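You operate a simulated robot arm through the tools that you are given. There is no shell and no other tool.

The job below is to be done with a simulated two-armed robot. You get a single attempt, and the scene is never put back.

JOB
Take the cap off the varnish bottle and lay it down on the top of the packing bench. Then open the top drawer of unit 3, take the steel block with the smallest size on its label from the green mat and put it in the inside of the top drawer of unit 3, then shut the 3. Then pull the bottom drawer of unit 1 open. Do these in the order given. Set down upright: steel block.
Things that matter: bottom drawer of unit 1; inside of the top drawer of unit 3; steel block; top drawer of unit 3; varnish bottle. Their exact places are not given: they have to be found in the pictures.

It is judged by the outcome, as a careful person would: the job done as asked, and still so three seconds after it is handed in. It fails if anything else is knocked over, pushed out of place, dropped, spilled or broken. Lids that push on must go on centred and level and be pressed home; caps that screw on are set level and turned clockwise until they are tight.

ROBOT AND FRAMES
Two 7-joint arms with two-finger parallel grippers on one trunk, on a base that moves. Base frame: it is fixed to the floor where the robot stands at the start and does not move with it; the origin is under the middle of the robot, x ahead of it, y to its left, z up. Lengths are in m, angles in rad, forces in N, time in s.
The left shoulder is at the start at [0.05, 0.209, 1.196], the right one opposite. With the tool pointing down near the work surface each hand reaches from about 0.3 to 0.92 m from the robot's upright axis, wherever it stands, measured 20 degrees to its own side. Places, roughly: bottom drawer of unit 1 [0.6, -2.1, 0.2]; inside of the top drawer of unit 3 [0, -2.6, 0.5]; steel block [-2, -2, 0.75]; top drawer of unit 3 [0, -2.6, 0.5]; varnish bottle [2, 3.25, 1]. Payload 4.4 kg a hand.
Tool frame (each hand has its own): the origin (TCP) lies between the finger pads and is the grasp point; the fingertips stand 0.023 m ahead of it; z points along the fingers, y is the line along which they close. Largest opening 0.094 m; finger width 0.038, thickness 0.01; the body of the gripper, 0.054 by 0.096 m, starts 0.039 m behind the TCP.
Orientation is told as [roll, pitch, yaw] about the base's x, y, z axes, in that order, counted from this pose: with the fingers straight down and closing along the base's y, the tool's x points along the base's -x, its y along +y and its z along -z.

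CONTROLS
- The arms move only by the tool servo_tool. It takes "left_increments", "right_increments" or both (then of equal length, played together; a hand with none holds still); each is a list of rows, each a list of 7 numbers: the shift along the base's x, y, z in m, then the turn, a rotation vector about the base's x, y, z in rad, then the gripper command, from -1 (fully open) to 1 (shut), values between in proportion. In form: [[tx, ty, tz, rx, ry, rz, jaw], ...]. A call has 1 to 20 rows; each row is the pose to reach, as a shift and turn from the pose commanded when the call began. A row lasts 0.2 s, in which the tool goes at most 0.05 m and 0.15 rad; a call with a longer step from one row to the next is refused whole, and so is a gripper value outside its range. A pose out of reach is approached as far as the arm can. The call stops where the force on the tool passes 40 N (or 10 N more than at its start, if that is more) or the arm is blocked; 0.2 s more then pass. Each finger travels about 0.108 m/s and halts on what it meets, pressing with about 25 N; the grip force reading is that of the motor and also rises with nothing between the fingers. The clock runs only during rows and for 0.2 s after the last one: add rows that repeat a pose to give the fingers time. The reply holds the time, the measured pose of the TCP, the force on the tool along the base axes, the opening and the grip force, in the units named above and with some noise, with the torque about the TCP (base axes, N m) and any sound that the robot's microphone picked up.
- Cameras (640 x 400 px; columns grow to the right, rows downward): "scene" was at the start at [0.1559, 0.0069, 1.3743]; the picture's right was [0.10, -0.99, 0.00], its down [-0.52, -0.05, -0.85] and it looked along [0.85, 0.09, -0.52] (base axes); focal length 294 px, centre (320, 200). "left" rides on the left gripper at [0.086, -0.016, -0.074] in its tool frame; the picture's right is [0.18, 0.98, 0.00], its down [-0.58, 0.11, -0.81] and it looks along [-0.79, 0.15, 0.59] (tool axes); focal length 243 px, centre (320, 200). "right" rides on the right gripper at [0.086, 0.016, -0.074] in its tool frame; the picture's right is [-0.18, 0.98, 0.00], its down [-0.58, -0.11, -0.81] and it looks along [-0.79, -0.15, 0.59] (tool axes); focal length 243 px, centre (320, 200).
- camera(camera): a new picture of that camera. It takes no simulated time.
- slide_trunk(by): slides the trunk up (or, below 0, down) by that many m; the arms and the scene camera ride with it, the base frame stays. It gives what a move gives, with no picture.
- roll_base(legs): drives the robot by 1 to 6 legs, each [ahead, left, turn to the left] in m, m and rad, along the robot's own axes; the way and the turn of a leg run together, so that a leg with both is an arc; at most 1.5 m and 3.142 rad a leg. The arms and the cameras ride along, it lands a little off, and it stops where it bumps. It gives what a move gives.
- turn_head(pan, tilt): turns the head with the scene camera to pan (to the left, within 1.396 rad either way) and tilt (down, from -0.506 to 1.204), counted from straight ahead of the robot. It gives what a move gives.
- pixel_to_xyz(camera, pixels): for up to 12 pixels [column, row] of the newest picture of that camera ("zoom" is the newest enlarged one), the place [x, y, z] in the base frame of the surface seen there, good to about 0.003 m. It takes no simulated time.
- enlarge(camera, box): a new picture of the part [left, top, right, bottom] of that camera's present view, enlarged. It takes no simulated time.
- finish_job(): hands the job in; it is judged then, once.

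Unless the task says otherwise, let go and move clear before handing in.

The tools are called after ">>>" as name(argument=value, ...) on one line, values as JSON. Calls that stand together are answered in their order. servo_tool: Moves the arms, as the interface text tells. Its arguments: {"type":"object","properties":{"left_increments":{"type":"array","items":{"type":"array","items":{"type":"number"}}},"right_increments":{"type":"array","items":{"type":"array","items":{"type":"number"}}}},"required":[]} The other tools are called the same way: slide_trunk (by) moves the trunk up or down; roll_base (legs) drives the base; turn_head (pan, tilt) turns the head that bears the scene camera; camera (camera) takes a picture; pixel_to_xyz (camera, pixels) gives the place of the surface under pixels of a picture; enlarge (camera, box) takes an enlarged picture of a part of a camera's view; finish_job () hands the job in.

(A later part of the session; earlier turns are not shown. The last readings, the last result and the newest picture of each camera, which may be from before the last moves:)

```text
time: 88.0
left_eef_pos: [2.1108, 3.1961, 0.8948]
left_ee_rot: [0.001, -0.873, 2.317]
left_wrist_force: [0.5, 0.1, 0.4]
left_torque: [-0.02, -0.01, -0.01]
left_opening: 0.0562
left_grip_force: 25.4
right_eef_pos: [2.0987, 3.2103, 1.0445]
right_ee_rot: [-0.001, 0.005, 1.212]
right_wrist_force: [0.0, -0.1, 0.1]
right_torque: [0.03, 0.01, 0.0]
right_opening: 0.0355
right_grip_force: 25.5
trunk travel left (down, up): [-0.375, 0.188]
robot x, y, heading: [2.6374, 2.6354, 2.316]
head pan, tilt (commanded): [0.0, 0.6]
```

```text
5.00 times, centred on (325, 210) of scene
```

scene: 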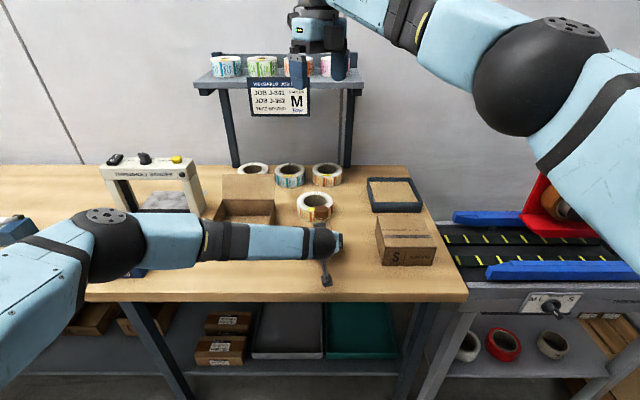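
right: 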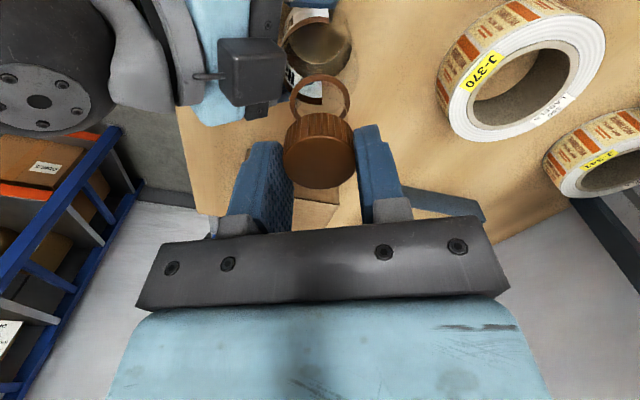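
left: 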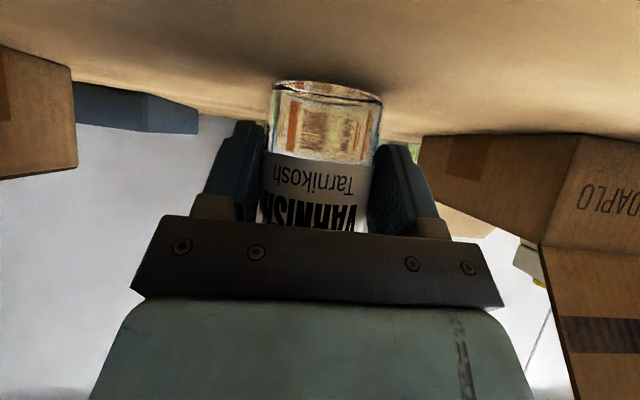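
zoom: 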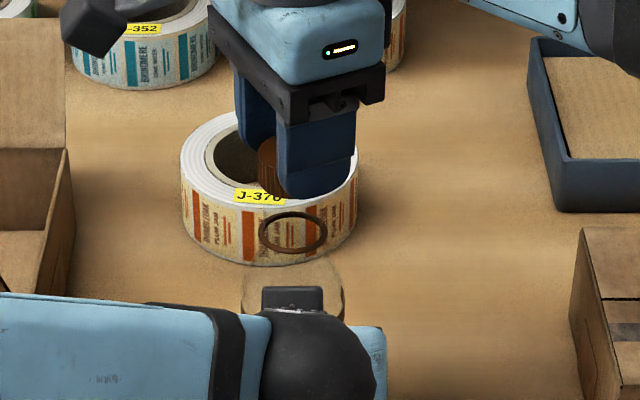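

The cap is off, with only its ring left on the glass neck. I'll raise the cap clear, then open the left hand and back it away along its approach line.

>>> servo_tool(right_increments=[[0, 0, 0.04, 0, 0, 0, 1], [0.01, 0.01, 0.08, 0, 0, 0, 1], [0.02, 0.02, 0.1, 0, 0, 0, 1], [0.02, 0.02, 0.1, 0, 0, 0, 1], [0.02, 0.02, 0.1, 0, 0, 0, 1], [0.02, 0.02, 0.1, 0, 0, 0, 1], [0.02, 0.02, 0.1, 0, 0, 0, 1], [0.02, 0.02, 0.1, 0, 0, 0, 1], [0.02, 0.02, 0.1, 0, 0, 0, 1], [0.02, 0.02, 0.1, 0, 0, 0, 1]], left_increments=[[0, 0, 0, 0, 0, 0, 1], [0, 0, 0, 0, 0, 0, 0.5], [0, 0, 0, 0, 0, 0, -0.4], [0, 0, 0, 0, 0, 0, -1], [0, 0, 0, 0, 0, 0, -1], [0.0104, -0.0113, 0.0129, 0, 0, 0, -1], [0.0207, -0.0226, 0.0257, 0, 0, 0, -1], [0.0363, -0.0395, 0.045, 0, 0, 0, -1], [0.0518, -0.0564, 0.0642, 0, 0, 0, -1], [0.0622, -0.0677, 0.077, 0, 0, 0, -1]])

>>> camera(camera="left")

>>> camera(camera="scene")

```text
time: 90.2
left_eef_pos: [2.1735, 3.1283, 0.9753]
left_ee_rot: [0.0, -0.874, 2.316]
left_wrist_force: [-0.4, -1.0, -0.9]
left_torque: [0.01, -0.02, 0.0]
left_opening: 0.094
left_grip_force: 0.1
right_eef_pos: [2.1193, 3.2308, 1.1441]
right_ee_rot: [-0.002, 0.001, 1.213]
right_wrist_force: [0.5, 0.4, 0.4]
right_torque: [0.03, -0.02, -0.03]
right_opening: 0.0355
right_grip_force: 25.0
trunk travel left (down, up): [-0.375, 0.188]
robot x, y, heading: [2.6345, 2.6334, 2.316]
head pan, tilt (commanded): [0.0, 0.6]
```

```text
taken
```

left: 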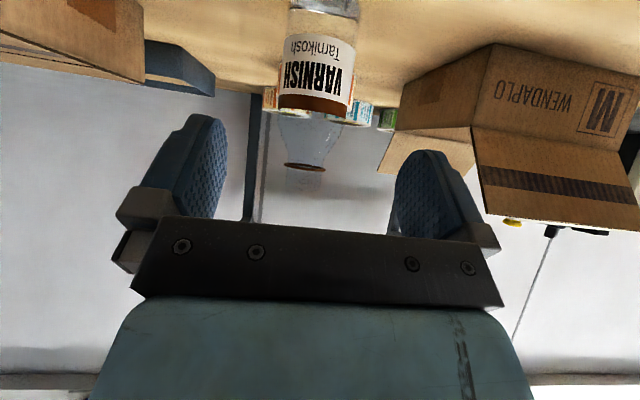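

```text
taken
```

scene: 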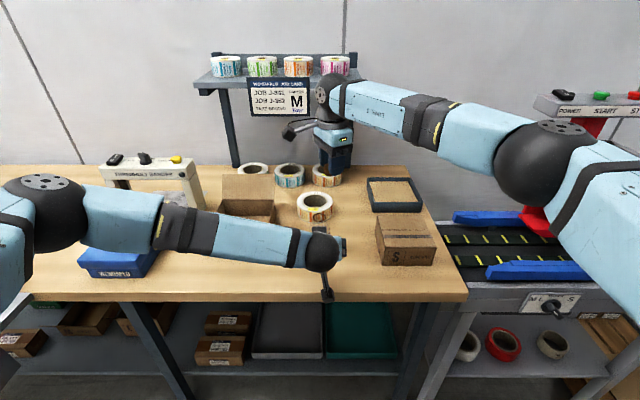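

The bottle stands upright without its cap. I'll raise the left hand well clear.

>>> servo_tool(left_increments=[[0.01, -0.011, 0.045, 0, 0, 0, -1], [0.02, -0.022, 0.09, 0, 0, 0, -1], [0.035, -0.038, 0.135, 0, 0, 0, -1], [0.05, -0.054, 0.18, 0, 0, 0, -1], [0.06, -0.065, 0.22, 0, 0, 0, -1], [0.06, -0.065, 0.22, 0, 0, 0, -1]])

>>> camera(camera="scene")

```text
time: 91.6
left_eef_pos: [2.2337, 3.0632, 1.1936]
left_ee_rot: [-0.002, -0.872, 2.316]
left_wrist_force: [-0.3, -0.2, 0.2]
left_torque: [-0.02, -0.01, 0.01]
left_opening: 0.0944
left_grip_force: 0.0
right_eef_pos: [2.118, 3.2317, 1.144]
right_ee_rot: [-0.002, 0.005, 1.212]
right_wrist_force: [0.8, 0.2, -0.6]
right_torque: [-0.02, 0.0, 0.01]
right_opening: 0.0353
right_grip_force: 25.2
trunk travel left (down, up): [-0.375, 0.188]
robot x, y, heading: [2.6364, 2.6288, 2.313]
head pan, tilt (commanded): [0.0, 0.6]
```

```text
taken
```

scene: 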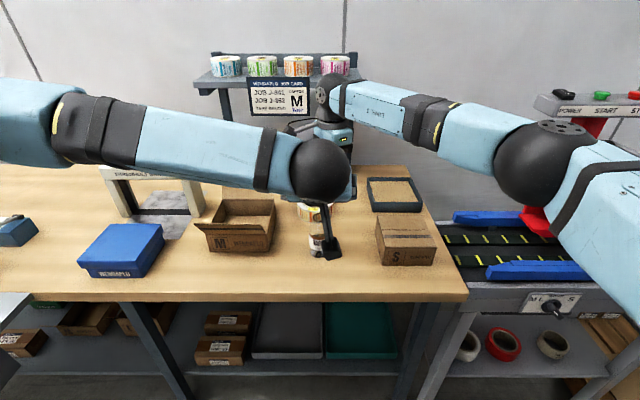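

The left hand blocks the view, so I'll shift it 0.2 m to the left.

>>> servo_tool(left_increments=[[-0.03, -0.027, 0.01, 0, 0, 0, -1], [-0.06, -0.054, 0.02, 0, 0, 0, -1], [-0.09, -0.081, 0.02, 0, 0, 0, -1], [-0.12, -0.11, 0.02, 0, 0, 0, -1], [-0.147, -0.135, 0.02, 0, 0, 0, -1], [-0.147, -0.135, 0.02, 0, 0, 0, -1]])

>>> enlarge(camera="scene", box=[280, 150, 440, 300])

```text
time: 93.0
left_eef_pos: [2.087, 2.9307, 1.215]
left_ee_rot: [0.002, -0.872, 2.313]
left_wrist_force: [-0.5, -0.6, -0.3]
left_torque: [-0.05, 0.02, 0.06]
left_opening: 0.094
left_grip_force: 0.1
right_eef_pos: [2.1193, 3.233, 1.1432]
right_ee_rot: [-0.002, 0.004, 1.214]
right_wrist_force: [-0.1, 0.4, 0.3]
right_torque: [-0.02, 0.0, -0.02]
right_opening: 0.0353
right_grip_force: 25.7
trunk travel left (down, up): [-0.375, 0.188]
robot x, y, heading: [2.6334, 2.6281, 2.317]
head pan, tilt (commanded): [0.0, 0.6]
```

```text
2.67 times, centred on (360, 225) of scene
```

zoom: 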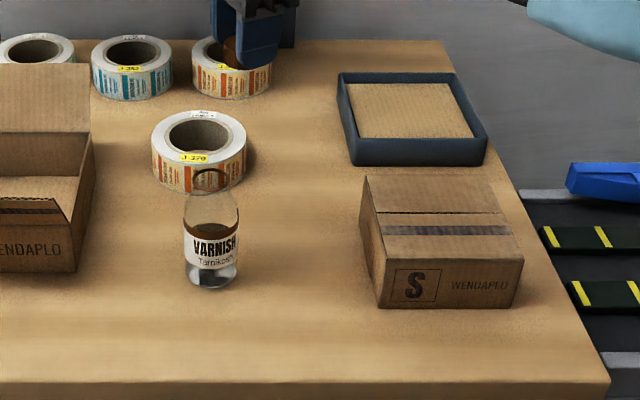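

The bottle stands as before and the bench is free around zoom (290,290). I'll read places for the cap.

>>> pixel_to_xyz(camera="zoom", pixels=[[290, 250], [290, 290], [290, 330], [378, 305], [362, 240], [211, 285], [211, 178], [300, 380], [270, 200]])

```text
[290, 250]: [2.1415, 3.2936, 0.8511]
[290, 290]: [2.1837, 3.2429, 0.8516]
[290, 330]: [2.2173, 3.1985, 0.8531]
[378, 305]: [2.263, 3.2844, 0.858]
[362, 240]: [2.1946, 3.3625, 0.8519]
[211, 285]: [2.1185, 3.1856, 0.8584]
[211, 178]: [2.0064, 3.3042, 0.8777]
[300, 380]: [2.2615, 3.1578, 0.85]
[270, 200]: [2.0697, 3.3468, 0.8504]
```

I'll set the cap at about (2.20, 3.222), clear of bottle, S box and edge: move over at height, lower to z 0.905, then look.

>>> servo_tool(right_increments=[[0.04, -0.005, 0, 0, 0, 0, 1], [0.081, -0.0105, 0, 0, 0, 0, 1], [0.081, -0.0105, -0.045, 0, 0, 0, 1], [0.081, -0.0105, -0.09, 0, 0, 0, 1], [0.081, -0.0105, -0.135, 0, 0, 0, 1], [0.081, -0.0105, -0.18, 0, 0, 0, 1], [0.081, -0.0105, -0.22, 0, 0, 0, 1], [0.081, -0.0105, -0.238, 0, 0, 0, 1], [0.081, -0.0105, -0.238, 0, 0, 0, 1]])

>>> camera(camera="right")

>>> enlarge(camera="scene", box=[280, 150, 440, 300])

```text
time: 95.0
left_eef_pos: [2.0871, 2.9293, 1.2138]
left_ee_rot: [0.0, -0.874, 2.317]
left_wrist_force: [0.2, -0.3, 0.2]
left_torque: [-0.02, -0.02, 0.01]
left_opening: 0.0939
left_grip_force: 0.0
right_eef_pos: [2.1982, 3.2216, 0.9073]
right_ee_rot: [-0.001, 0.002, 1.213]
right_wrist_force: [0.4, -0.1, -0.4]
right_torque: [0.02, -0.03, -0.01]
right_opening: 0.0352
right_grip_force: 25.0
trunk travel left (down, up): [-0.375, 0.188]
robot x, y, heading: [2.6357, 2.6318, 2.31]
head pan, tilt (commanded): [0.0, 0.6]
```

```text
taken
```

right: 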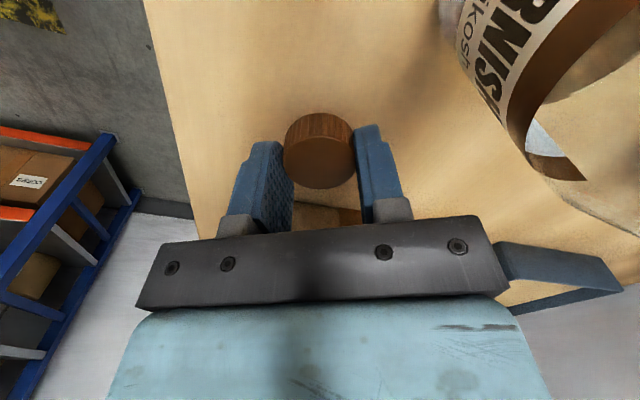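

```text
2.67 times, centred on (360, 225) of scene
```

zoom: 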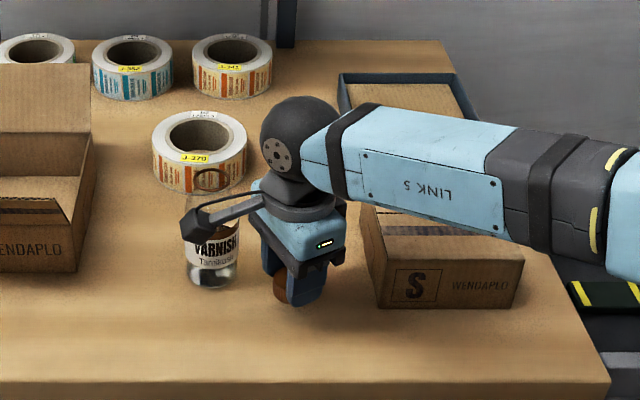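

Cap is held above the free spot. I'll lower in small steps to feel the bench.

>>> servo_tool(right_increments=[[0, 0, -0.01, 0, 0, 0, 1], [0, 0, -0.018, 0, 0, 0, 1], [0, 0, -0.021, 0, 0, 0, 1], [0, 0, -0.023, 0, 0, 0, 1], [0, 0, -0.023, 0, 0, 0, 1]])

```text
time: 96.2
left_eef_pos: [2.0853, 2.929, 1.2159]
left_ee_rot: [0.0, -0.873, 2.315]
left_wrist_force: [-0.1, -0.3, 0.8]
left_torque: [-0.02, 0.0, 0.0]
left_opening: 0.0938
left_grip_force: 0.0
right_eef_pos: [2.1987, 3.2213, 0.8827]
right_ee_rot: [-0.002, 0.001, 1.213]
right_wrist_force: [0.4, 0.4, 0.0]
right_torque: [0.02, -0.02, 0.01]
right_opening: 0.0353
right_grip_force: 25.1
trunk travel left (down, up): [-0.375, 0.188]
robot x, y, heading: [2.6293, 2.6307, 2.315]
head pan, tilt (commanded): [0.0, 0.6]
```

>>> servo_tool(right_increments=[[0, 0, -0.0015, 0, 0, 0, 1], [0, 0, -0.003, 0, 0, 0, 1], [0, 0, -0.0045, 0, 0, 0, 1], [0, 0, -0.0045, 0, 0, 0, 1]])

>>> enlarge(camera="scene", box=[320, 210, 400, 280])

```text
time: 97.2
left_eef_pos: [2.0858, 2.9294, 1.2153]
left_ee_rot: [0.0, -0.873, 2.317]
left_wrist_force: [1.1, -0.7, 0.8]
left_torque: [0.01, -0.01, -0.03]
left_opening: 0.0938
left_grip_force: 0.1
right_eef_pos: [2.1995, 3.2214, 0.8787]
right_ee_rot: [-0.001, 0.002, 1.212]
right_wrist_force: [0.5, -0.2, 0.8]
right_torque: [0.02, 0.03, 0.01]
right_opening: 0.0351
right_grip_force: 25.3
trunk travel left (down, up): [-0.375, 0.188]
robot x, y, heading: [2.6328, 2.6272, 2.312]
head pan, tilt (commanded): [0.0, 0.6]
```

```text
5.71 times, centred on (360, 245) of scene
```

zoom: 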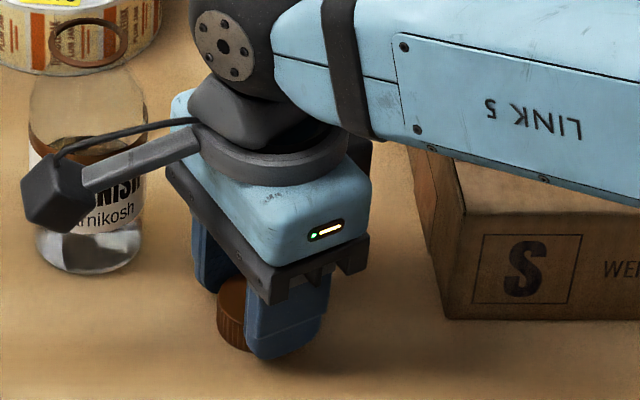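

No contact yet at z 0.8787. I'll go on in about 1 mm steps.

>>> servo_tool(right_increments=[[0, 0, -0.001, 0, 0, 0, 1], [0, 0, -0.002, 0, 0, 0, 1], [0, 0, -0.003, 0, 0, 0, 1], [0, 0, -0.003, 0, 0, 0, 1]])

>>> enlarge(camera="right", box=[240, 60, 400, 220])

```text
time: 98.2
left_eef_pos: [2.0868, 2.9268, 1.2177]
left_ee_rot: [-0.001, -0.879, 2.314]
left_wrist_force: [-0.4, -0.1, -0.7]
left_torque: [-0.01, -0.04, -0.01]
left_opening: 0.0941
left_grip_force: 0.0
right_eef_pos: [2.1991, 3.2195, 0.8783]
right_ee_rot: [0.004, 0.002, 1.211]
right_wrist_force: [-2.3, 4.4, 22.8]
right_torque: [-0.07, 0.13, 0.0]
right_opening: 0.0356
right_grip_force: 24.8
trunk travel left (down, up): [-0.375, 0.188]
robot x, y, heading: [2.6362, 2.6334, 2.314]
head pan, tilt (commanded): [0.0, 0.6]
```

```text
2.50 times, centred on (320, 140) of right
```

zoom: 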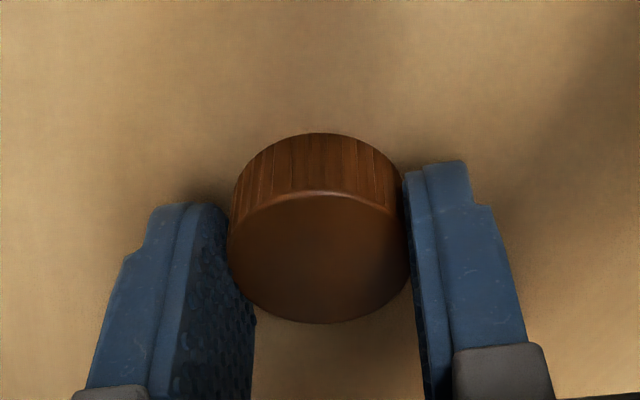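

The cap is on the bench (22.8 N). I'll ease 2 mm, open, and lift clear.

>>> servo_tool(right_increments=[[0, 0, 0.002, 0, 0, 0, 1], [0, 0, 0.0022, 0, 0, 0, 1], [0, 0, 0.0022, 0, 0, 0, 0.2], [0, 0, 0.0022, 0, 0, 0, -0.2], [0, 0, 0.0022, 0, 0, 0, -0.2], [0, 0, 0.02, 0, 0, 0, -0.2], [0, 0, 0.05, 0, 0, 0, -0.2], [0, 0, 0.09, 0, 0, 0, -0.2], [0, 0, 0.13, 0, 0, 0, -0.2], [0, 0, 0.17, 0, 0, 0, -0.2], [0, 0, 0.21, 0, 0, 0, -1], [0, 0, 0.21, 0, 0, 0, -1]])

>>> camera(camera="scene")

>>> camera(camera="right")

```text
time: 100.8
left_eef_pos: [2.0855, 2.9303, 1.2145]
left_ee_rot: [0.001, -0.872, 2.315]
left_wrist_force: [-2.1, 0.0, -0.3]
left_torque: [0.01, 0.01, 0.03]
left_opening: 0.0939
left_grip_force: 0.0
right_eef_pos: [2.1992, 3.2198, 1.086]
right_ee_rot: [-0.002, 0.002, 1.212]
right_wrist_force: [1.1, 0.2, -0.8]
right_torque: [-0.03, 0.01, 0.01]
right_opening: 0.0941
right_grip_force: 0.1
trunk travel left (down, up): [-0.375, 0.188]
robot x, y, heading: [2.6325, 2.631, 2.309]
head pan, tilt (commanded): [0.0, 0.6]
```

```text
taken
```

scene: 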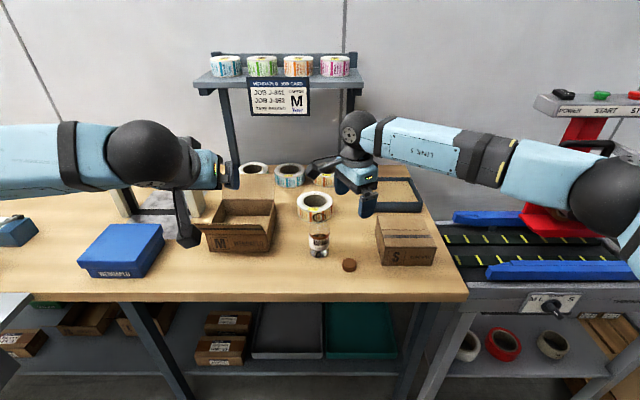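

```text
taken
```

right: 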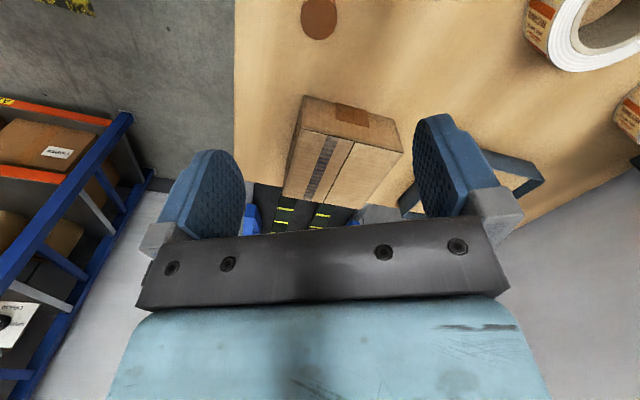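

The cap lies on the bench at (348,266) and the bottle stands. Now I raise the right hand and back away from the bench by 0.45 m.

>>> servo_tool(right_increments=[[0, 0, 0.04, 0, 0, 0, -1], [0, 0, 0.08, 0, 0, 0, -1], [0, 0, 0.12, 0, 0, 0, -1], [0, 0, 0.14, 0, 0, 0, -1]])

>>> roll_base(legs=[[-0.45, 0, 0]])

>>> camera(camera="scene")

```text
time: 101.8
left_eef_pos: [2.0868, 2.9287, 1.2155]
left_ee_rot: [0.0, -0.873, 2.317]
left_wrist_force: [0.2, 0.1, 0.4]
left_torque: [0.01, 0.01, -0.04]
left_opening: 0.0939
left_grip_force: 0.1
right_eef_pos: [2.2003, 3.2184, 1.2234]
right_ee_rot: [-0.001, 0.002, 1.21]
right_wrist_force: [0.2, 0.5, -0.1]
right_torque: [0.0, 0.02, 0.0]
right_opening: 0.0941
right_grip_force: 0.1
trunk travel left (down, up): [-0.375, 0.188]
robot x, y, heading: [2.6319, 2.6327, 2.315]
head pan, tilt (commanded): [0.0, 0.6]
```

```text
time: 104.4
left_eef_pos: [2.3814, 2.6103, 1.2145]
left_ee_rot: [0.0, -0.872, 2.314]
left_wrist_force: [-0.8, 0.0, -0.6]
left_torque: [-0.01, 0.01, 0.03]
left_opening: 0.094
left_grip_force: 0.1
right_eef_pos: [2.4953, 2.8977, 1.2231]
right_ee_rot: [-0.002, 0.004, 1.21]
right_wrist_force: [0.4, -0.7, 0.0]
right_torque: [-0.01, -0.03, 0.01]
right_opening: 0.0942
right_grip_force: 0.1
trunk travel left (down, up): [-0.375, 0.188]
robot x, y, heading: [2.9289, 2.3073, 2.308]
head pan, tilt (commanded): [0.0, 0.6]
```

```text
taken
```

scene: 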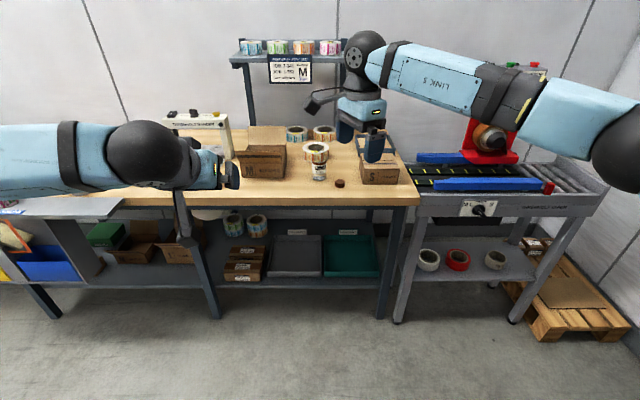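

Everything on the bench stands in order. I'll fold the arms back to a compact carrying pose (left untilted, right yaw straight).

>>> servo_tool(left_increments=[[0.016, -0.0176, 0, -0.0808, -0.0733, 0, -1], [0.032, -0.0352, 0, -0.1616, -0.1466, 0, -1], [0.048, -0.0528, 0, -0.2425, -0.22, 0, -1], [0.064, -0.07, 0, -0.3233, -0.2933, 0, -1], [0.08, -0.088, 0, -0.4041, -0.3666, 0, -1], [0.096, -0.1057, 0, -0.485, -0.44, 0, -1], [0.112, -0.1233, 0, -0.5658, -0.5133, 0, -1], [0.128, -0.141, 0, -0.6466, -0.5866, 0, -1]], right_increments=[[0.0355, -0.015, 0, 0, 0, 0.1375, -1], [0.071, -0.03, 0, 0, 0, 0.275, -1], [0.1065, -0.045, 0, 0, 0, 0.4125, -1], [0.142, -0.06, 0, 0, 0, 0.55, -1], [0.1775, -0.075, 0, 0, 0, 0.6875, -1], [0.213, -0.09, 0, 0, 0, 0.825, -1], [0.2485, -0.105, 0, 0, 0, 0.9625, -1], [0.284, -0.12, 0, 0, 0, 1.1, -1]])

>>> camera(camera="scene")

```text
time: 106.2
left_eef_pos: [2.51, 2.4661, 1.2157]
left_ee_rot: [0.005, -0.001, 2.31]
left_wrist_force: [1.3, 0.3, 0.4]
left_torque: [0.04, 0.0, -0.04]
left_opening: 0.094
left_grip_force: 0.1
right_eef_pos: [2.7837, 2.7765, 1.2236]
right_ee_rot: [0.0, 0.004, 2.313]
right_wrist_force: [0.8, -0.7, 0.4]
right_torque: [-0.02, -0.01, -0.01]
right_opening: 0.094
right_grip_force: 0.0
trunk travel left (down, up): [-0.375, 0.188]
robot x, y, heading: [2.9266, 2.3078, 2.309]
head pan, tilt (commanded): [0.0, 0.6]
```

```text
taken
```

scene: 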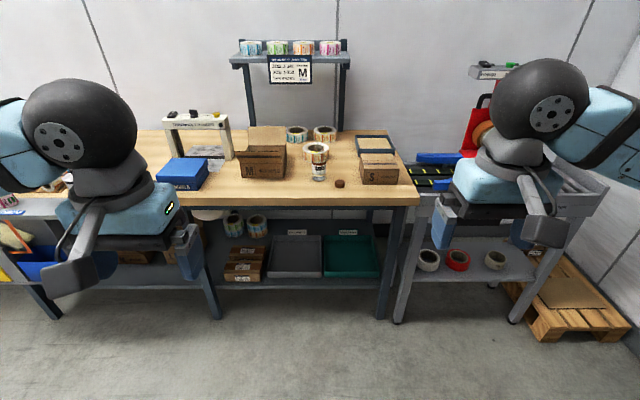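

Arms are folded. I'll drive back along the clear lane toward my start area, then look toward the drawer units.

>>> roll_base(legs=[[0, 0, 1.508], [1.5, 0, 0], [1.5, 0, 0], [0.3, 0, 0]])

>>> turn_head(pan=0.6, tilt=0.3)

>>> camera(camera="scene")

```text
time: 126.0
left_eef_pos: [0.2833, -0.2501, 1.2164]
left_ee_rot: [0.005, 0.001, -2.42]
left_wrist_force: [0.2, -0.1, -0.5]
left_torque: [-0.01, 0.02, 0.02]
left_opening: 0.0941
left_grip_force: 0.0
right_eef_pos: [-0.0213, 0.0311, 1.2229]
right_ee_rot: [-0.002, 0.002, -2.418]
right_wrist_force: [0.9, 0.2, -0.7]
right_torque: [0.02, 0.01, -0.01]
right_opening: 0.0943
right_grip_force: 0.1
trunk travel left (down, up): [-0.375, 0.188]
robot x, y, heading: [0.4519, 0.1695, -2.413]
head pan, tilt (commanded): [0.0, 0.6]
```

```text
time: 127.0
left_eef_pos: [0.2841, -0.2486, 1.2157]
left_ee_rot: [0.005, -0.001, -2.42]
left_wrist_force: [-0.5, -0.9, 0.0]
left_torque: [-0.03, -0.01, 0.0]
left_opening: 0.0941
left_grip_force: 0.1
right_eef_pos: [-0.0207, 0.0305, 1.2235]
right_ee_rot: [-0.002, 0.0, -2.42]
right_wrist_force: [0.6, 0.4, 0.3]
right_torque: [0.0, -0.06, 0.0]
right_opening: 0.094
right_grip_force: 0.1
trunk travel left (down, up): [-0.375, 0.188]
robot x, y, heading: [0.4517, 0.1667, -2.419]
head pan, tilt (commanded): [0.6, 0.3]
```

```text
taken
```

scene: 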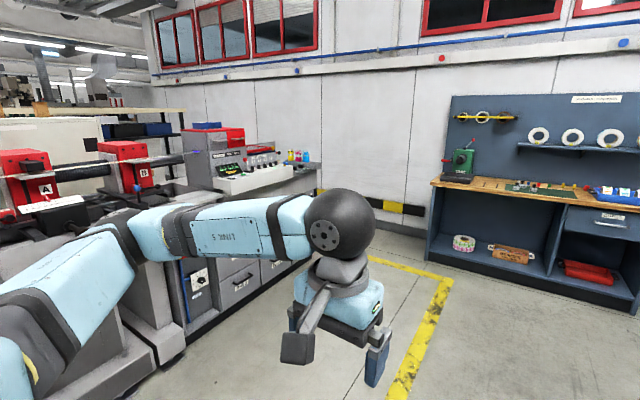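

I see drawer units at (240,280) under the console and a blue bench with a green mat at (530,188). I'll zoom on both.

>>> enlarge(camera="scene", box=[160, 120, 340, 330])

>>> enlarge(camera="scene", box=[430, 130, 640, 260])

>>> pixel_to_xyz(camera="scene", pixels=[[240, 280], [265, 190], [200, 280], [275, 270], [540, 190], [450, 180], [500, 190], [400, 320], [300, 185], [595, 195], [420, 260], [230, 320]])

```text
1.90 times, centred on (250, 225) of scene
```

zoom: 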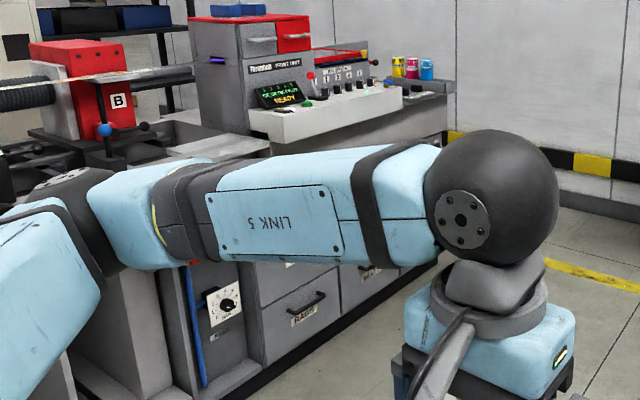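

```text
3.05 times, centred on (535, 195) of scene
```

zoom: 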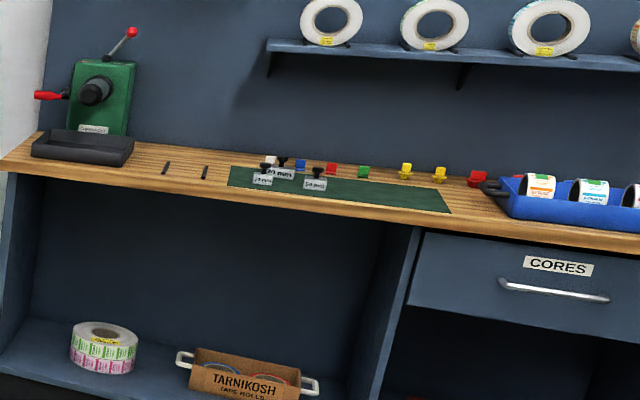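

```text
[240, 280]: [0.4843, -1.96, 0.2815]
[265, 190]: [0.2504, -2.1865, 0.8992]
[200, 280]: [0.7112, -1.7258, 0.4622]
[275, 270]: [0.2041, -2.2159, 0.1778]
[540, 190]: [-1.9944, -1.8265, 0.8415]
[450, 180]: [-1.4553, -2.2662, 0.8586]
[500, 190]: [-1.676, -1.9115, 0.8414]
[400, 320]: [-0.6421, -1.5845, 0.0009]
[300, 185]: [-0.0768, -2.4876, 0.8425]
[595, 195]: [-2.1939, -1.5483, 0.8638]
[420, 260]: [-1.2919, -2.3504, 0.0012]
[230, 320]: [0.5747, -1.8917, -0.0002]
```

The drawer fronts run from about (0.71,−1.73) to (0.20,−2.22), facing up-left of the base frame; the green mat lies near (−1.9,−1.85,0.84). I'll check the near-left machine's feet for clearance.

>>> pixel_to_xyz(camera="scene", pixels=[[170, 350], [150, 300], [90, 370], [130, 370], [180, 365], [20, 210], [120, 170], [75, 250], [210, 360], [300, 390], [350, 330]])

```text
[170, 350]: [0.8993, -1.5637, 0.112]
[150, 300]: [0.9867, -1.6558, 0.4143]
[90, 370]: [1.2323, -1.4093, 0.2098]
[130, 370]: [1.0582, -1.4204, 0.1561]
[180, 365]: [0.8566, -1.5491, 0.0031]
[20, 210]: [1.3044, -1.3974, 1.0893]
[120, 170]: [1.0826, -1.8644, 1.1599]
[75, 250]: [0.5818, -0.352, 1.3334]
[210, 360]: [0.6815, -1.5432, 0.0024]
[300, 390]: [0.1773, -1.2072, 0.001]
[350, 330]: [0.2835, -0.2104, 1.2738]
```

The lane is free. I'll drive toward a stand-off point in front of the drawer units and turn to face them.

>>> roll_base(legs=[[0, 0, 0.267], [1.5, 0, 0], [0, 0, 1.342]])

>>> turn_head(pan=0.0, tilt=0.6)

>>> camera(camera="scene")

```text
time: 138.6
left_eef_pos: [0.0492, -1.2629, 1.2148]
left_ee_rot: [0.005, -0.002, -0.824]
left_wrist_force: [-0.5, -0.7, 0.3]
left_torque: [0.02, 0.05, 0.0]
left_opening: 0.094
left_grip_force: 0.0
right_eef_pos: [-0.2215, -1.5744, 1.2232]
right_ee_rot: [-0.001, 0.001, -0.824]
right_wrist_force: [0.4, 0.4, -0.7]
right_torque: [0.02, 0.03, 0.02]
right_opening: 0.0939
right_grip_force: 0.1
trunk travel left (down, up): [-0.375, 0.188]
robot x, y, heading: [-0.3723, -1.1062, -0.82]
head pan, tilt (commanded): [0.6, 0.3]
```

```text
time: 139.6
left_eef_pos: [0.049, -1.2629, 1.2147]
left_ee_rot: [0.005, 0.001, -0.824]
left_wrist_force: [0.4, -0.2, -0.4]
left_torque: [0.02, 0.01, 0.03]
left_opening: 0.0943
left_grip_force: 0.0
right_eef_pos: [-0.2227, -1.5744, 1.2237]
right_ee_rot: [-0.001, 0.003, -0.825]
right_wrist_force: [0.3, -0.1, -0.1]
right_torque: [0.02, 0.0, 0.03]
right_opening: 0.0943
right_grip_force: 0.1
trunk travel left (down, up): [-0.375, 0.188]
robot x, y, heading: [-0.3704, -1.1046, -0.823]
head pan, tilt (commanded): [0.0, 0.6]
```

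```text
taken
```

scene: 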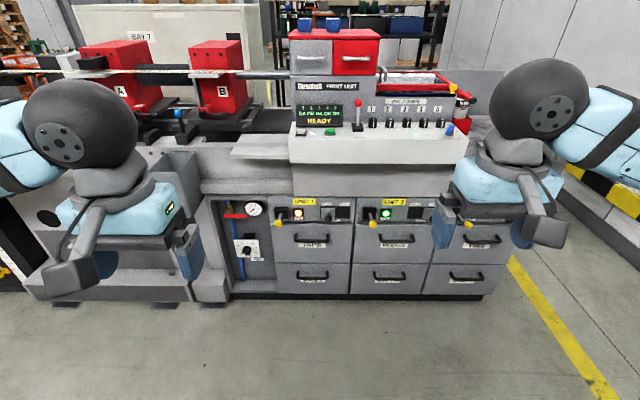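

Three drawer units are visible, each with a panel (lamps, levers): UNIT 1 at (305,205), UNIT 2 at (395,205), unit 3 to the right. I'll zoom in on the panels and labels.

>>> enlarge(camera="scene", box=[225, 185, 405, 300])

>>> enlarge(camera="scene", box=[340, 185, 520, 300])

>>> enlarge(camera="scene", box=[280, 70, 480, 190])

```text
3.48 times, centred on (315, 242) of scene
```

zoom: 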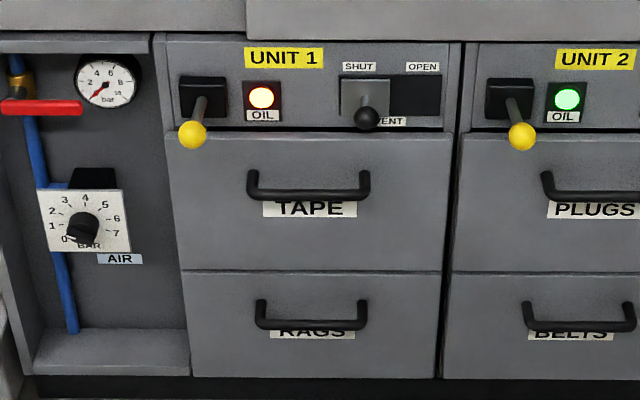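

```text
3.48 times, centred on (430, 242) of scene
```

zoom: 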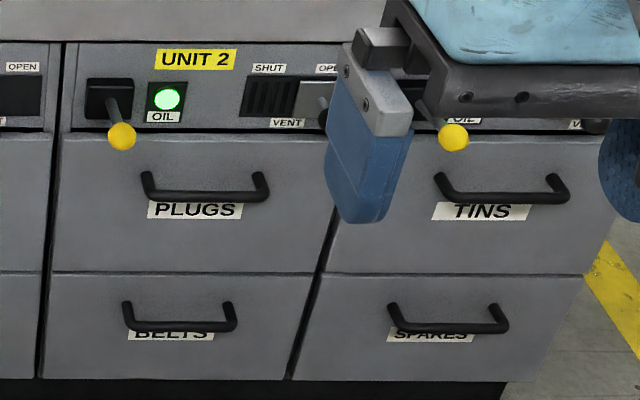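

```text
3.20 times, centred on (380, 130) of scene
```

zoom: 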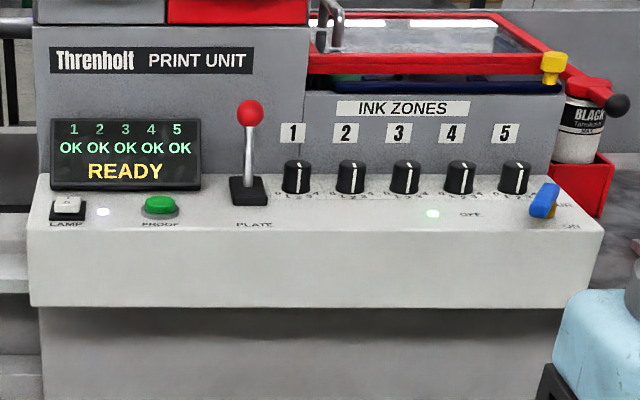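

I can read the drawers: unit 1 TAPE/RAGS, unit 2 PLUGS/BELTS, unit 3 TINS/SPARES, each with a bar handle; yellow oil levers and vent knobs stick out above the top drawers. I'll measure handles, fronts and levers.

>>> enlarge(camera="scene", box=[420, 190, 520, 300])

>>> pixel_to_xyz(camera="scene", pixels=[[465, 235], [482, 241], [499, 240], [482, 262], [468, 223], [300, 240], [310, 280], [280, 222], [328, 218], [395, 241], [272, 265], [350, 265]])

```text
3.64 times, centred on (470, 245) of scene
```

zoom: 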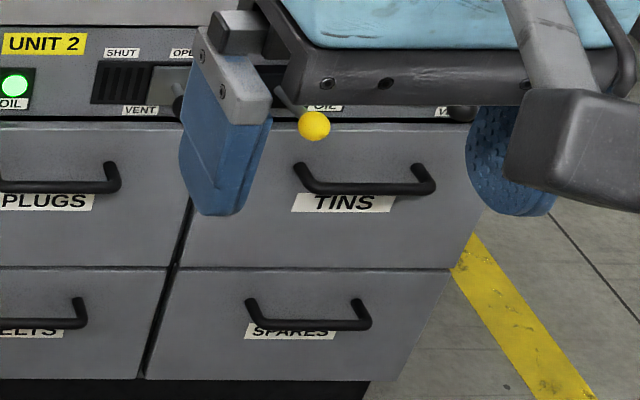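

```text
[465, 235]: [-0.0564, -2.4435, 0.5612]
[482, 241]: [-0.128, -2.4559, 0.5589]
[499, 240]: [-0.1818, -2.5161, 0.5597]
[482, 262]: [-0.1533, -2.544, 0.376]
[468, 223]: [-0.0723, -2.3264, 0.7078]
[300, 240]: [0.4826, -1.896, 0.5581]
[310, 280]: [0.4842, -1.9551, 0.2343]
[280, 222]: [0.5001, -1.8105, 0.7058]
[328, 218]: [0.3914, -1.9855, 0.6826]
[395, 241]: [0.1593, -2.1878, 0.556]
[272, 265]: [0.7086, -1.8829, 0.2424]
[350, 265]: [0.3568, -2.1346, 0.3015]
```

Unit 3's top handle bar is centred near (−0.125, −2.463, 0.559), about 0.045 m proud of the front; its oil lever knob is at (−0.07,−2.33,0.71). I'll move the base so the handle is 0.75 m ahead and slightly right, and lower the trunk.

>>> roll_base(legs=[[0.42, -0.557, 0]])

>>> slide_trunk(by=-0.3)

>>> turn_head(pan=-0.1, tilt=0.7)

>>> camera(camera="scene")

```text
time: 145.0
left_eef_pos: [-0.0769, -1.9475, 1.2149]
left_ee_rot: [0.004, 0.001, -0.832]
left_wrist_force: [-0.3, 0.4, 0.2]
left_torque: [0.02, 0.02, 0.03]
left_opening: 0.0941
left_grip_force: 0.0
right_eef_pos: [-0.3516, -2.2559, 1.2226]
right_ee_rot: [0.0, 0.002, -0.834]
right_wrist_force: [0.1, 0.2, 0.2]
right_torque: [0.01, 0.02, -0.02]
right_opening: 0.094
right_grip_force: 0.0
trunk travel left (down, up): [-0.375, 0.188]
robot x, y, heading: [-0.4958, -1.7879, -0.827]
head pan, tilt (commanded): [0.0, 0.6]
```

```text
time: 148.0
left_eef_pos: [-0.077, -1.9476, 0.915]
left_ee_rot: [0.006, 0.0, -0.832]
left_wrist_force: [0.2, -1.0, 0.4]
left_torque: [0.02, 0.0, 0.02]
left_opening: 0.0939
left_grip_force: 0.2
right_eef_pos: [-0.3519, -2.2561, 0.9217]
right_ee_rot: [-0.001, 0.003, -0.834]
right_wrist_force: [-0.2, 0.0, -0.1]
right_torque: [-0.01, 0.0, 0.01]
right_opening: 0.094
right_grip_force: 0.1
trunk travel left (down, up): [-0.075, 0.488]
robot x, y, heading: [-0.4973, -1.7865, -0.831]
head pan, tilt (commanded): [0.0, 0.6]
```

```text
time: 148.6
left_eef_pos: [-0.0762, -1.9472, 0.9155]
left_ee_rot: [0.005, 0.0, -0.833]
left_wrist_force: [0.4, -0.2, -0.2]
left_torque: [0.0, 0.03, 0.0]
left_opening: 0.0941
left_grip_force: 0.1
right_eef_pos: [-0.3515, -2.2563, 0.9236]
right_ee_rot: [-0.002, 0.002, -0.835]
right_wrist_force: [0.1, 0.1, 0.4]
right_torque: [-0.05, 0.01, -0.02]
right_opening: 0.0939
right_grip_force: 0.1
trunk travel left (down, up): [-0.075, 0.488]
robot x, y, heading: [-0.4985, -1.7888, -0.829]
head pan, tilt (commanded): [-0.099, 0.7]
```

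```text
taken
```

scene: 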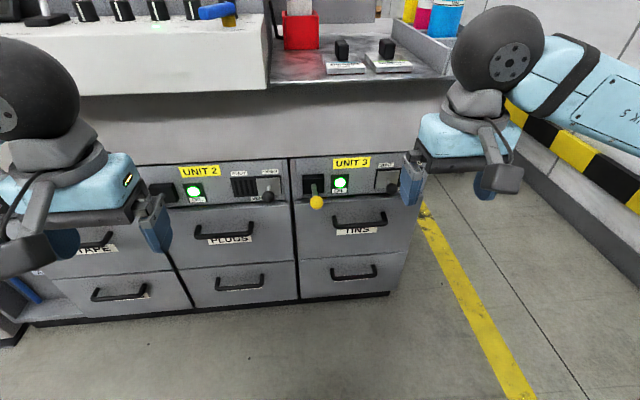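

Unit 3 is in clear view. I'll zoom and measure its top handle, lever and vent knob.

>>> enlarge(camera="scene", box=[280, 145, 440, 300])

>>> pixel_to_xyz(camera="zoom", pixels=[[215, 200], [280, 200], [340, 195], [300, 212], [300, 240], [140, 145], [345, 112], [200, 180], [345, 180], [280, 290], [200, 330], [280, 206]])

```text
2.58 times, centred on (360, 222) of scene
```

zoom: 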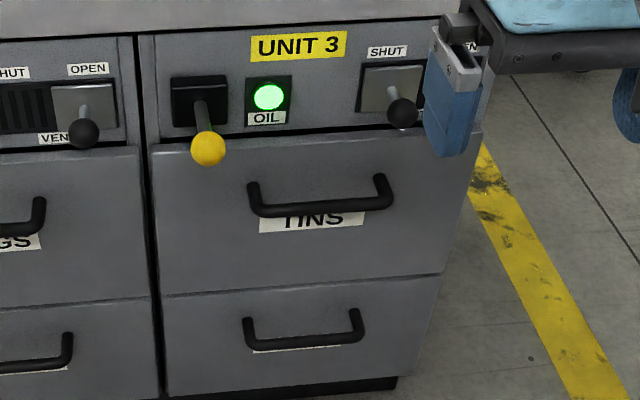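

```text
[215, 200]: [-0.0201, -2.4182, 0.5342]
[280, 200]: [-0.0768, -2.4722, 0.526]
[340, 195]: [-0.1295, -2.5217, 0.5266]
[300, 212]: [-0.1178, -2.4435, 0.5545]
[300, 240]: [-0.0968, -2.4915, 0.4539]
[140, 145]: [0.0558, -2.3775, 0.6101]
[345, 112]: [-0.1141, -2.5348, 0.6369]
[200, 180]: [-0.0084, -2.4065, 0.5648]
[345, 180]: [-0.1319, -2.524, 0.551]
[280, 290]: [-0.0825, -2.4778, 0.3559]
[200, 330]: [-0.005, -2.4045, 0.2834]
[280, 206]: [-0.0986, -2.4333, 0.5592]
```

Front plane is at about 1.770 m along my facing direction; the bar's centre is (−0.127, −2.461, 0.556). I'll pitch the right hand forward (first half of turning it to face the drawer) while moving it 0.15 m ahead.

>>> servo_tool(right_increments=[[0.01, -0.011, 0, -0.1054, -0.0964, 0, -1], [0.02, -0.022, 0, -0.2108, -0.1928, 0, -1], [0.03, -0.033, 0, -0.3162, -0.2892, 0, -1], [0.04, -0.044, 0, -0.4216, -0.3856, 0, -1], [0.05, -0.055, 0, -0.527, -0.482, 0, -1], [0.06, -0.066, 0, -0.6324, -0.5784, 0, -1], [0.07, -0.077, 0, -0.7378, -0.6748, 0, -1], [0.08, -0.088, 0, -0.8432, -0.7712, 0, -1], [0.09, -0.099, 0, -0.9486, -0.8676, 0, -1], [0.101, -0.111, 0, -1.054, -0.964, 0, -1], [0.101, -0.111, 0, -1.1592, -1.0603, 0, -1], [0.101, -0.111, 0, -1.1592, -1.0603, 0, -1]])

>>> camera(camera="scene")

```text
time: 151.2
left_eef_pos: [-0.076, -1.9467, 0.915]
left_ee_rot: [0.004, -0.001, -0.832]
left_wrist_force: [-0.4, -0.5, -0.6]
left_torque: [0.01, -0.03, 0.02]
left_opening: 0.0939
left_grip_force: 0.2
right_eef_pos: [-0.2556, -2.3452, 0.9237]
right_ee_rot: [0.026, -1.26, -0.841]
right_wrist_force: [-0.3, -0.1, -0.1]
right_torque: [0.02, 0.02, 0.0]
right_opening: 0.0937
right_grip_force: 0.0
right hand out of reach, approached as far as the arm can: row 9, 10, 11, 12
trunk travel left (down, up): [-0.075, 0.488]
robot x, y, heading: [-0.4952, -1.7885, -0.828]
head pan, tilt (commanded): [-0.099, 0.7]
```

```text
taken
```

scene: 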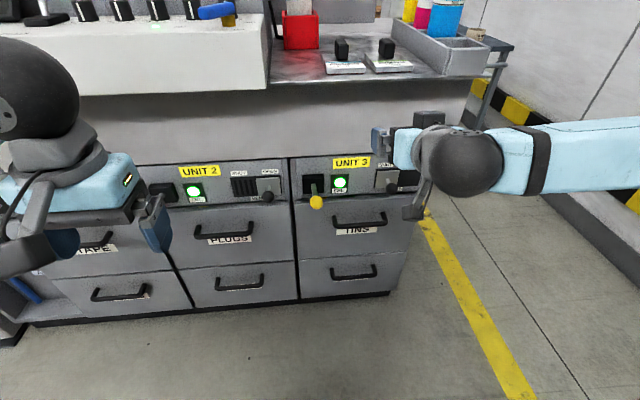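

Pitch reached −1.26 rad (fingers 18° below level), which is good enough for the bar. Now I roll the hand 90° about its own axis so the fingers close vertically, camera to the right.

>>> servo_tool(right_increments=[[0, 0, 0, -0.0917, 0.1002, 0.0441, -1], [0, 0, 0, -0.1833, 0.2005, 0.0883, -1], [0, 0, 0, -0.275, 0.3007, 0.1324, -1], [0, 0, 0, -0.3667, 0.4009, 0.1765, -1], [0, 0, 0, -0.4583, 0.5011, 0.2206, -1], [0, 0, 0, -0.55, 0.6014, 0.2648, -1], [0, 0, 0, -0.6416, 0.7016, 0.3089, -1], [0, 0, 0, -0.7333, 0.8018, 0.353, -1], [0, 0, 0, -0.825, 0.902, 0.3971, -1], [0, 0, 0, -0.9166, 1.0023, 0.4413, -1], [0, 0, 0, -1.0083, 1.1025, 0.4854, -1], [0, 0, 0, -1.0083, 1.1025, 0.4854, -1]])

>>> camera(camera="scene")

```text
time: 153.8
left_eef_pos: [-0.076, -1.9474, 0.9153]
left_ee_rot: [0.005, 0.001, -0.833]
left_wrist_force: [-0.7, -0.7, -0.9]
left_torque: [-0.04, 0.0, -0.01]
left_opening: 0.094
left_grip_force: 0.1
right_eef_pos: [-0.2553, -2.3432, 0.9218]
right_ee_rot: [-1.239, -0.003, 0.742]
right_wrist_force: [0.7, -0.6, -0.3]
right_torque: [0.01, 0.05, 0.03]
right_opening: 0.0938
right_grip_force: 0.0
trunk travel left (down, up): [-0.075, 0.488]
robot x, y, heading: [-0.498, -1.7867, -0.832]
head pan, tilt (commanded): [-0.099, 0.7]
```

```text
taken
```

scene: 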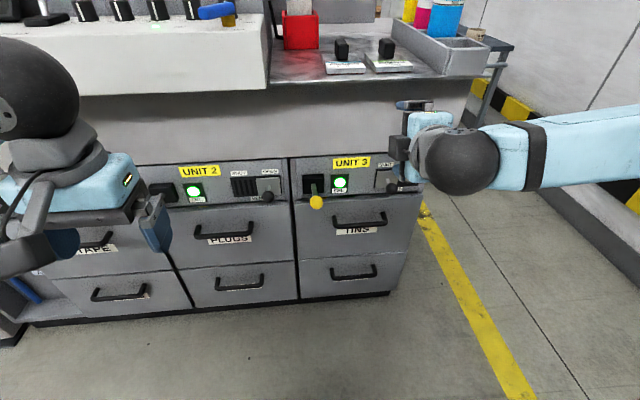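

The hand now points forward and slightly down with vertical closing. I'll lower it to the pre-grasp 0.13 m short of the bar.

>>> servo_tool(right_increments=[[0.005, -0.003, -0.04, 0, 0, 0, -1], [0.01, -0.006, -0.08, 0, 0, 0, -1], [0.016, -0.009, -0.12, 0, 0, 0, -1], [0.022, -0.012, -0.16, 0, 0, 0, -0.5], [0.028, -0.016, -0.2, 0, 0, 0, -0.4], [0.034, -0.02, -0.24, 0, 0, 0, -0.4], [0.04, -0.024, -0.28, 0, 0, 0, -0.4], [0.045, -0.027, -0.324, 0, 0, 0, -0.4], [0.045, -0.027, -0.324, 0, 0, 0, -0.4]])

>>> camera(camera="scene")

>>> camera(camera="right")

```text
time: 155.8
left_eef_pos: [-0.0763, -1.9476, 0.9141]
left_ee_rot: [0.005, 0.0, -0.833]
left_wrist_force: [0.0, 0.0, 0.1]
left_torque: [0.0, 0.0, -0.05]
left_opening: 0.0941
left_grip_force: 0.1
right_eef_pos: [-0.1393, -2.3211, 0.6517]
right_ee_rot: [-1.197, 0.018, 0.687]
right_wrist_force: [-0.4, 0.3, -0.9]
right_torque: [-0.02, -0.01, -0.02]
right_opening: 0.0658
right_grip_force: 0.1
right hand out of reach, approached as far as the arm can: row 2, 3, 4, 5, 6, 7, 8, 9
trunk travel left (down, up): [-0.075, 0.488]
robot x, y, heading: [-0.4973, -1.7869, -0.829]
head pan, tilt (commanded): [-0.099, 0.7]
```

```text
taken
```

scene: 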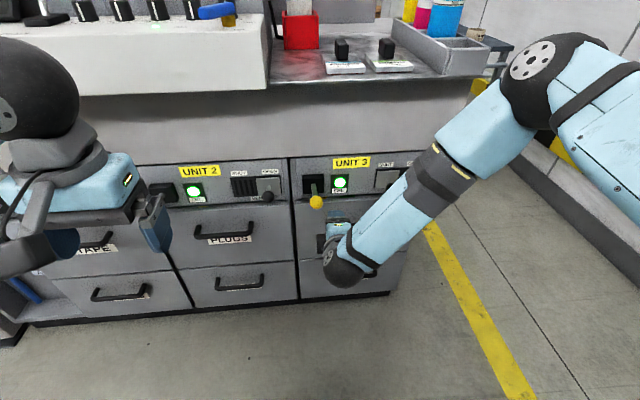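

```text
taken
```

right: 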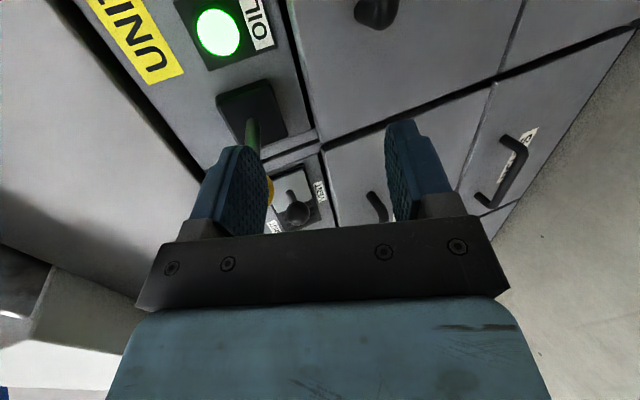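

The hand went out of reach and drifted left toward the yellow oil lever (seen at (268,190) in the right view); no contact force. I'll draw it straight back at once.

>>> servo_tool(right_increments=[[-0.027, 0.0295, 0, 0, 0, 0, -0.4], [-0.054, 0.059, 0, 0, 0, 0, -0.4], [-0.081, 0.0886, 0, 0, 0, 0, -0.4], [-0.101, 0.111, 0, 0, 0, 0, -0.4]])

>>> camera(camera="scene")

>>> camera(camera="right")

```text
time: 156.8
left_eef_pos: [-0.0756, -1.9466, 0.9157]
left_ee_rot: [0.004, -0.001, -0.833]
left_wrist_force: [0.0, 1.1, 0.3]
left_torque: [-0.02, 0.0, 0.04]
left_opening: 0.0938
left_grip_force: 0.0
right_eef_pos: [-0.2424, -2.2119, 0.651]
right_ee_rot: [-1.198, 0.018, 0.683]
right_wrist_force: [0.1, 0.0, -0.5]
right_torque: [-0.01, 0.02, 0.0]
right_opening: 0.0657
right_grip_force: 0.0
trunk travel left (down, up): [-0.075, 0.488]
robot x, y, heading: [-0.494, -1.7876, -0.827]
head pan, tilt (commanded): [-0.099, 0.7]
```

```text
taken
```

scene: 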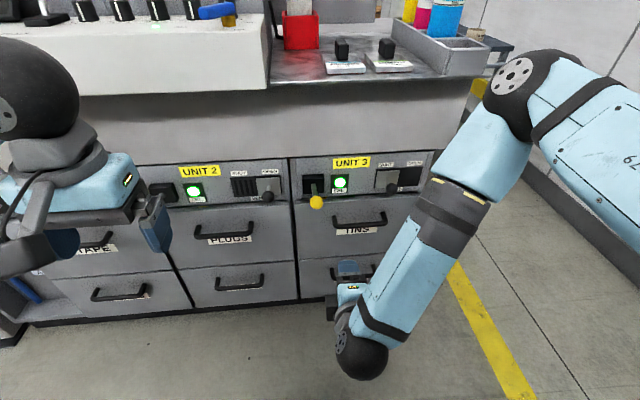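

```text
taken
```

right: 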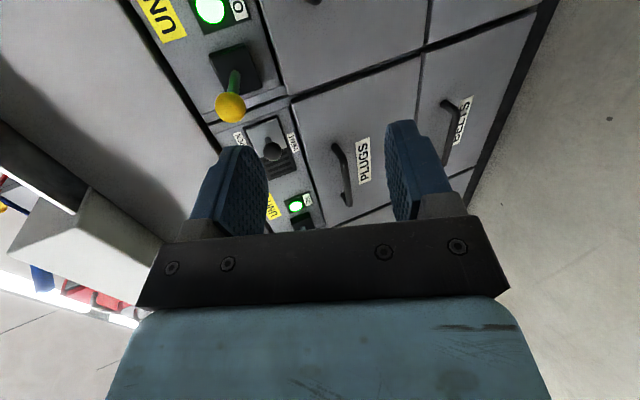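

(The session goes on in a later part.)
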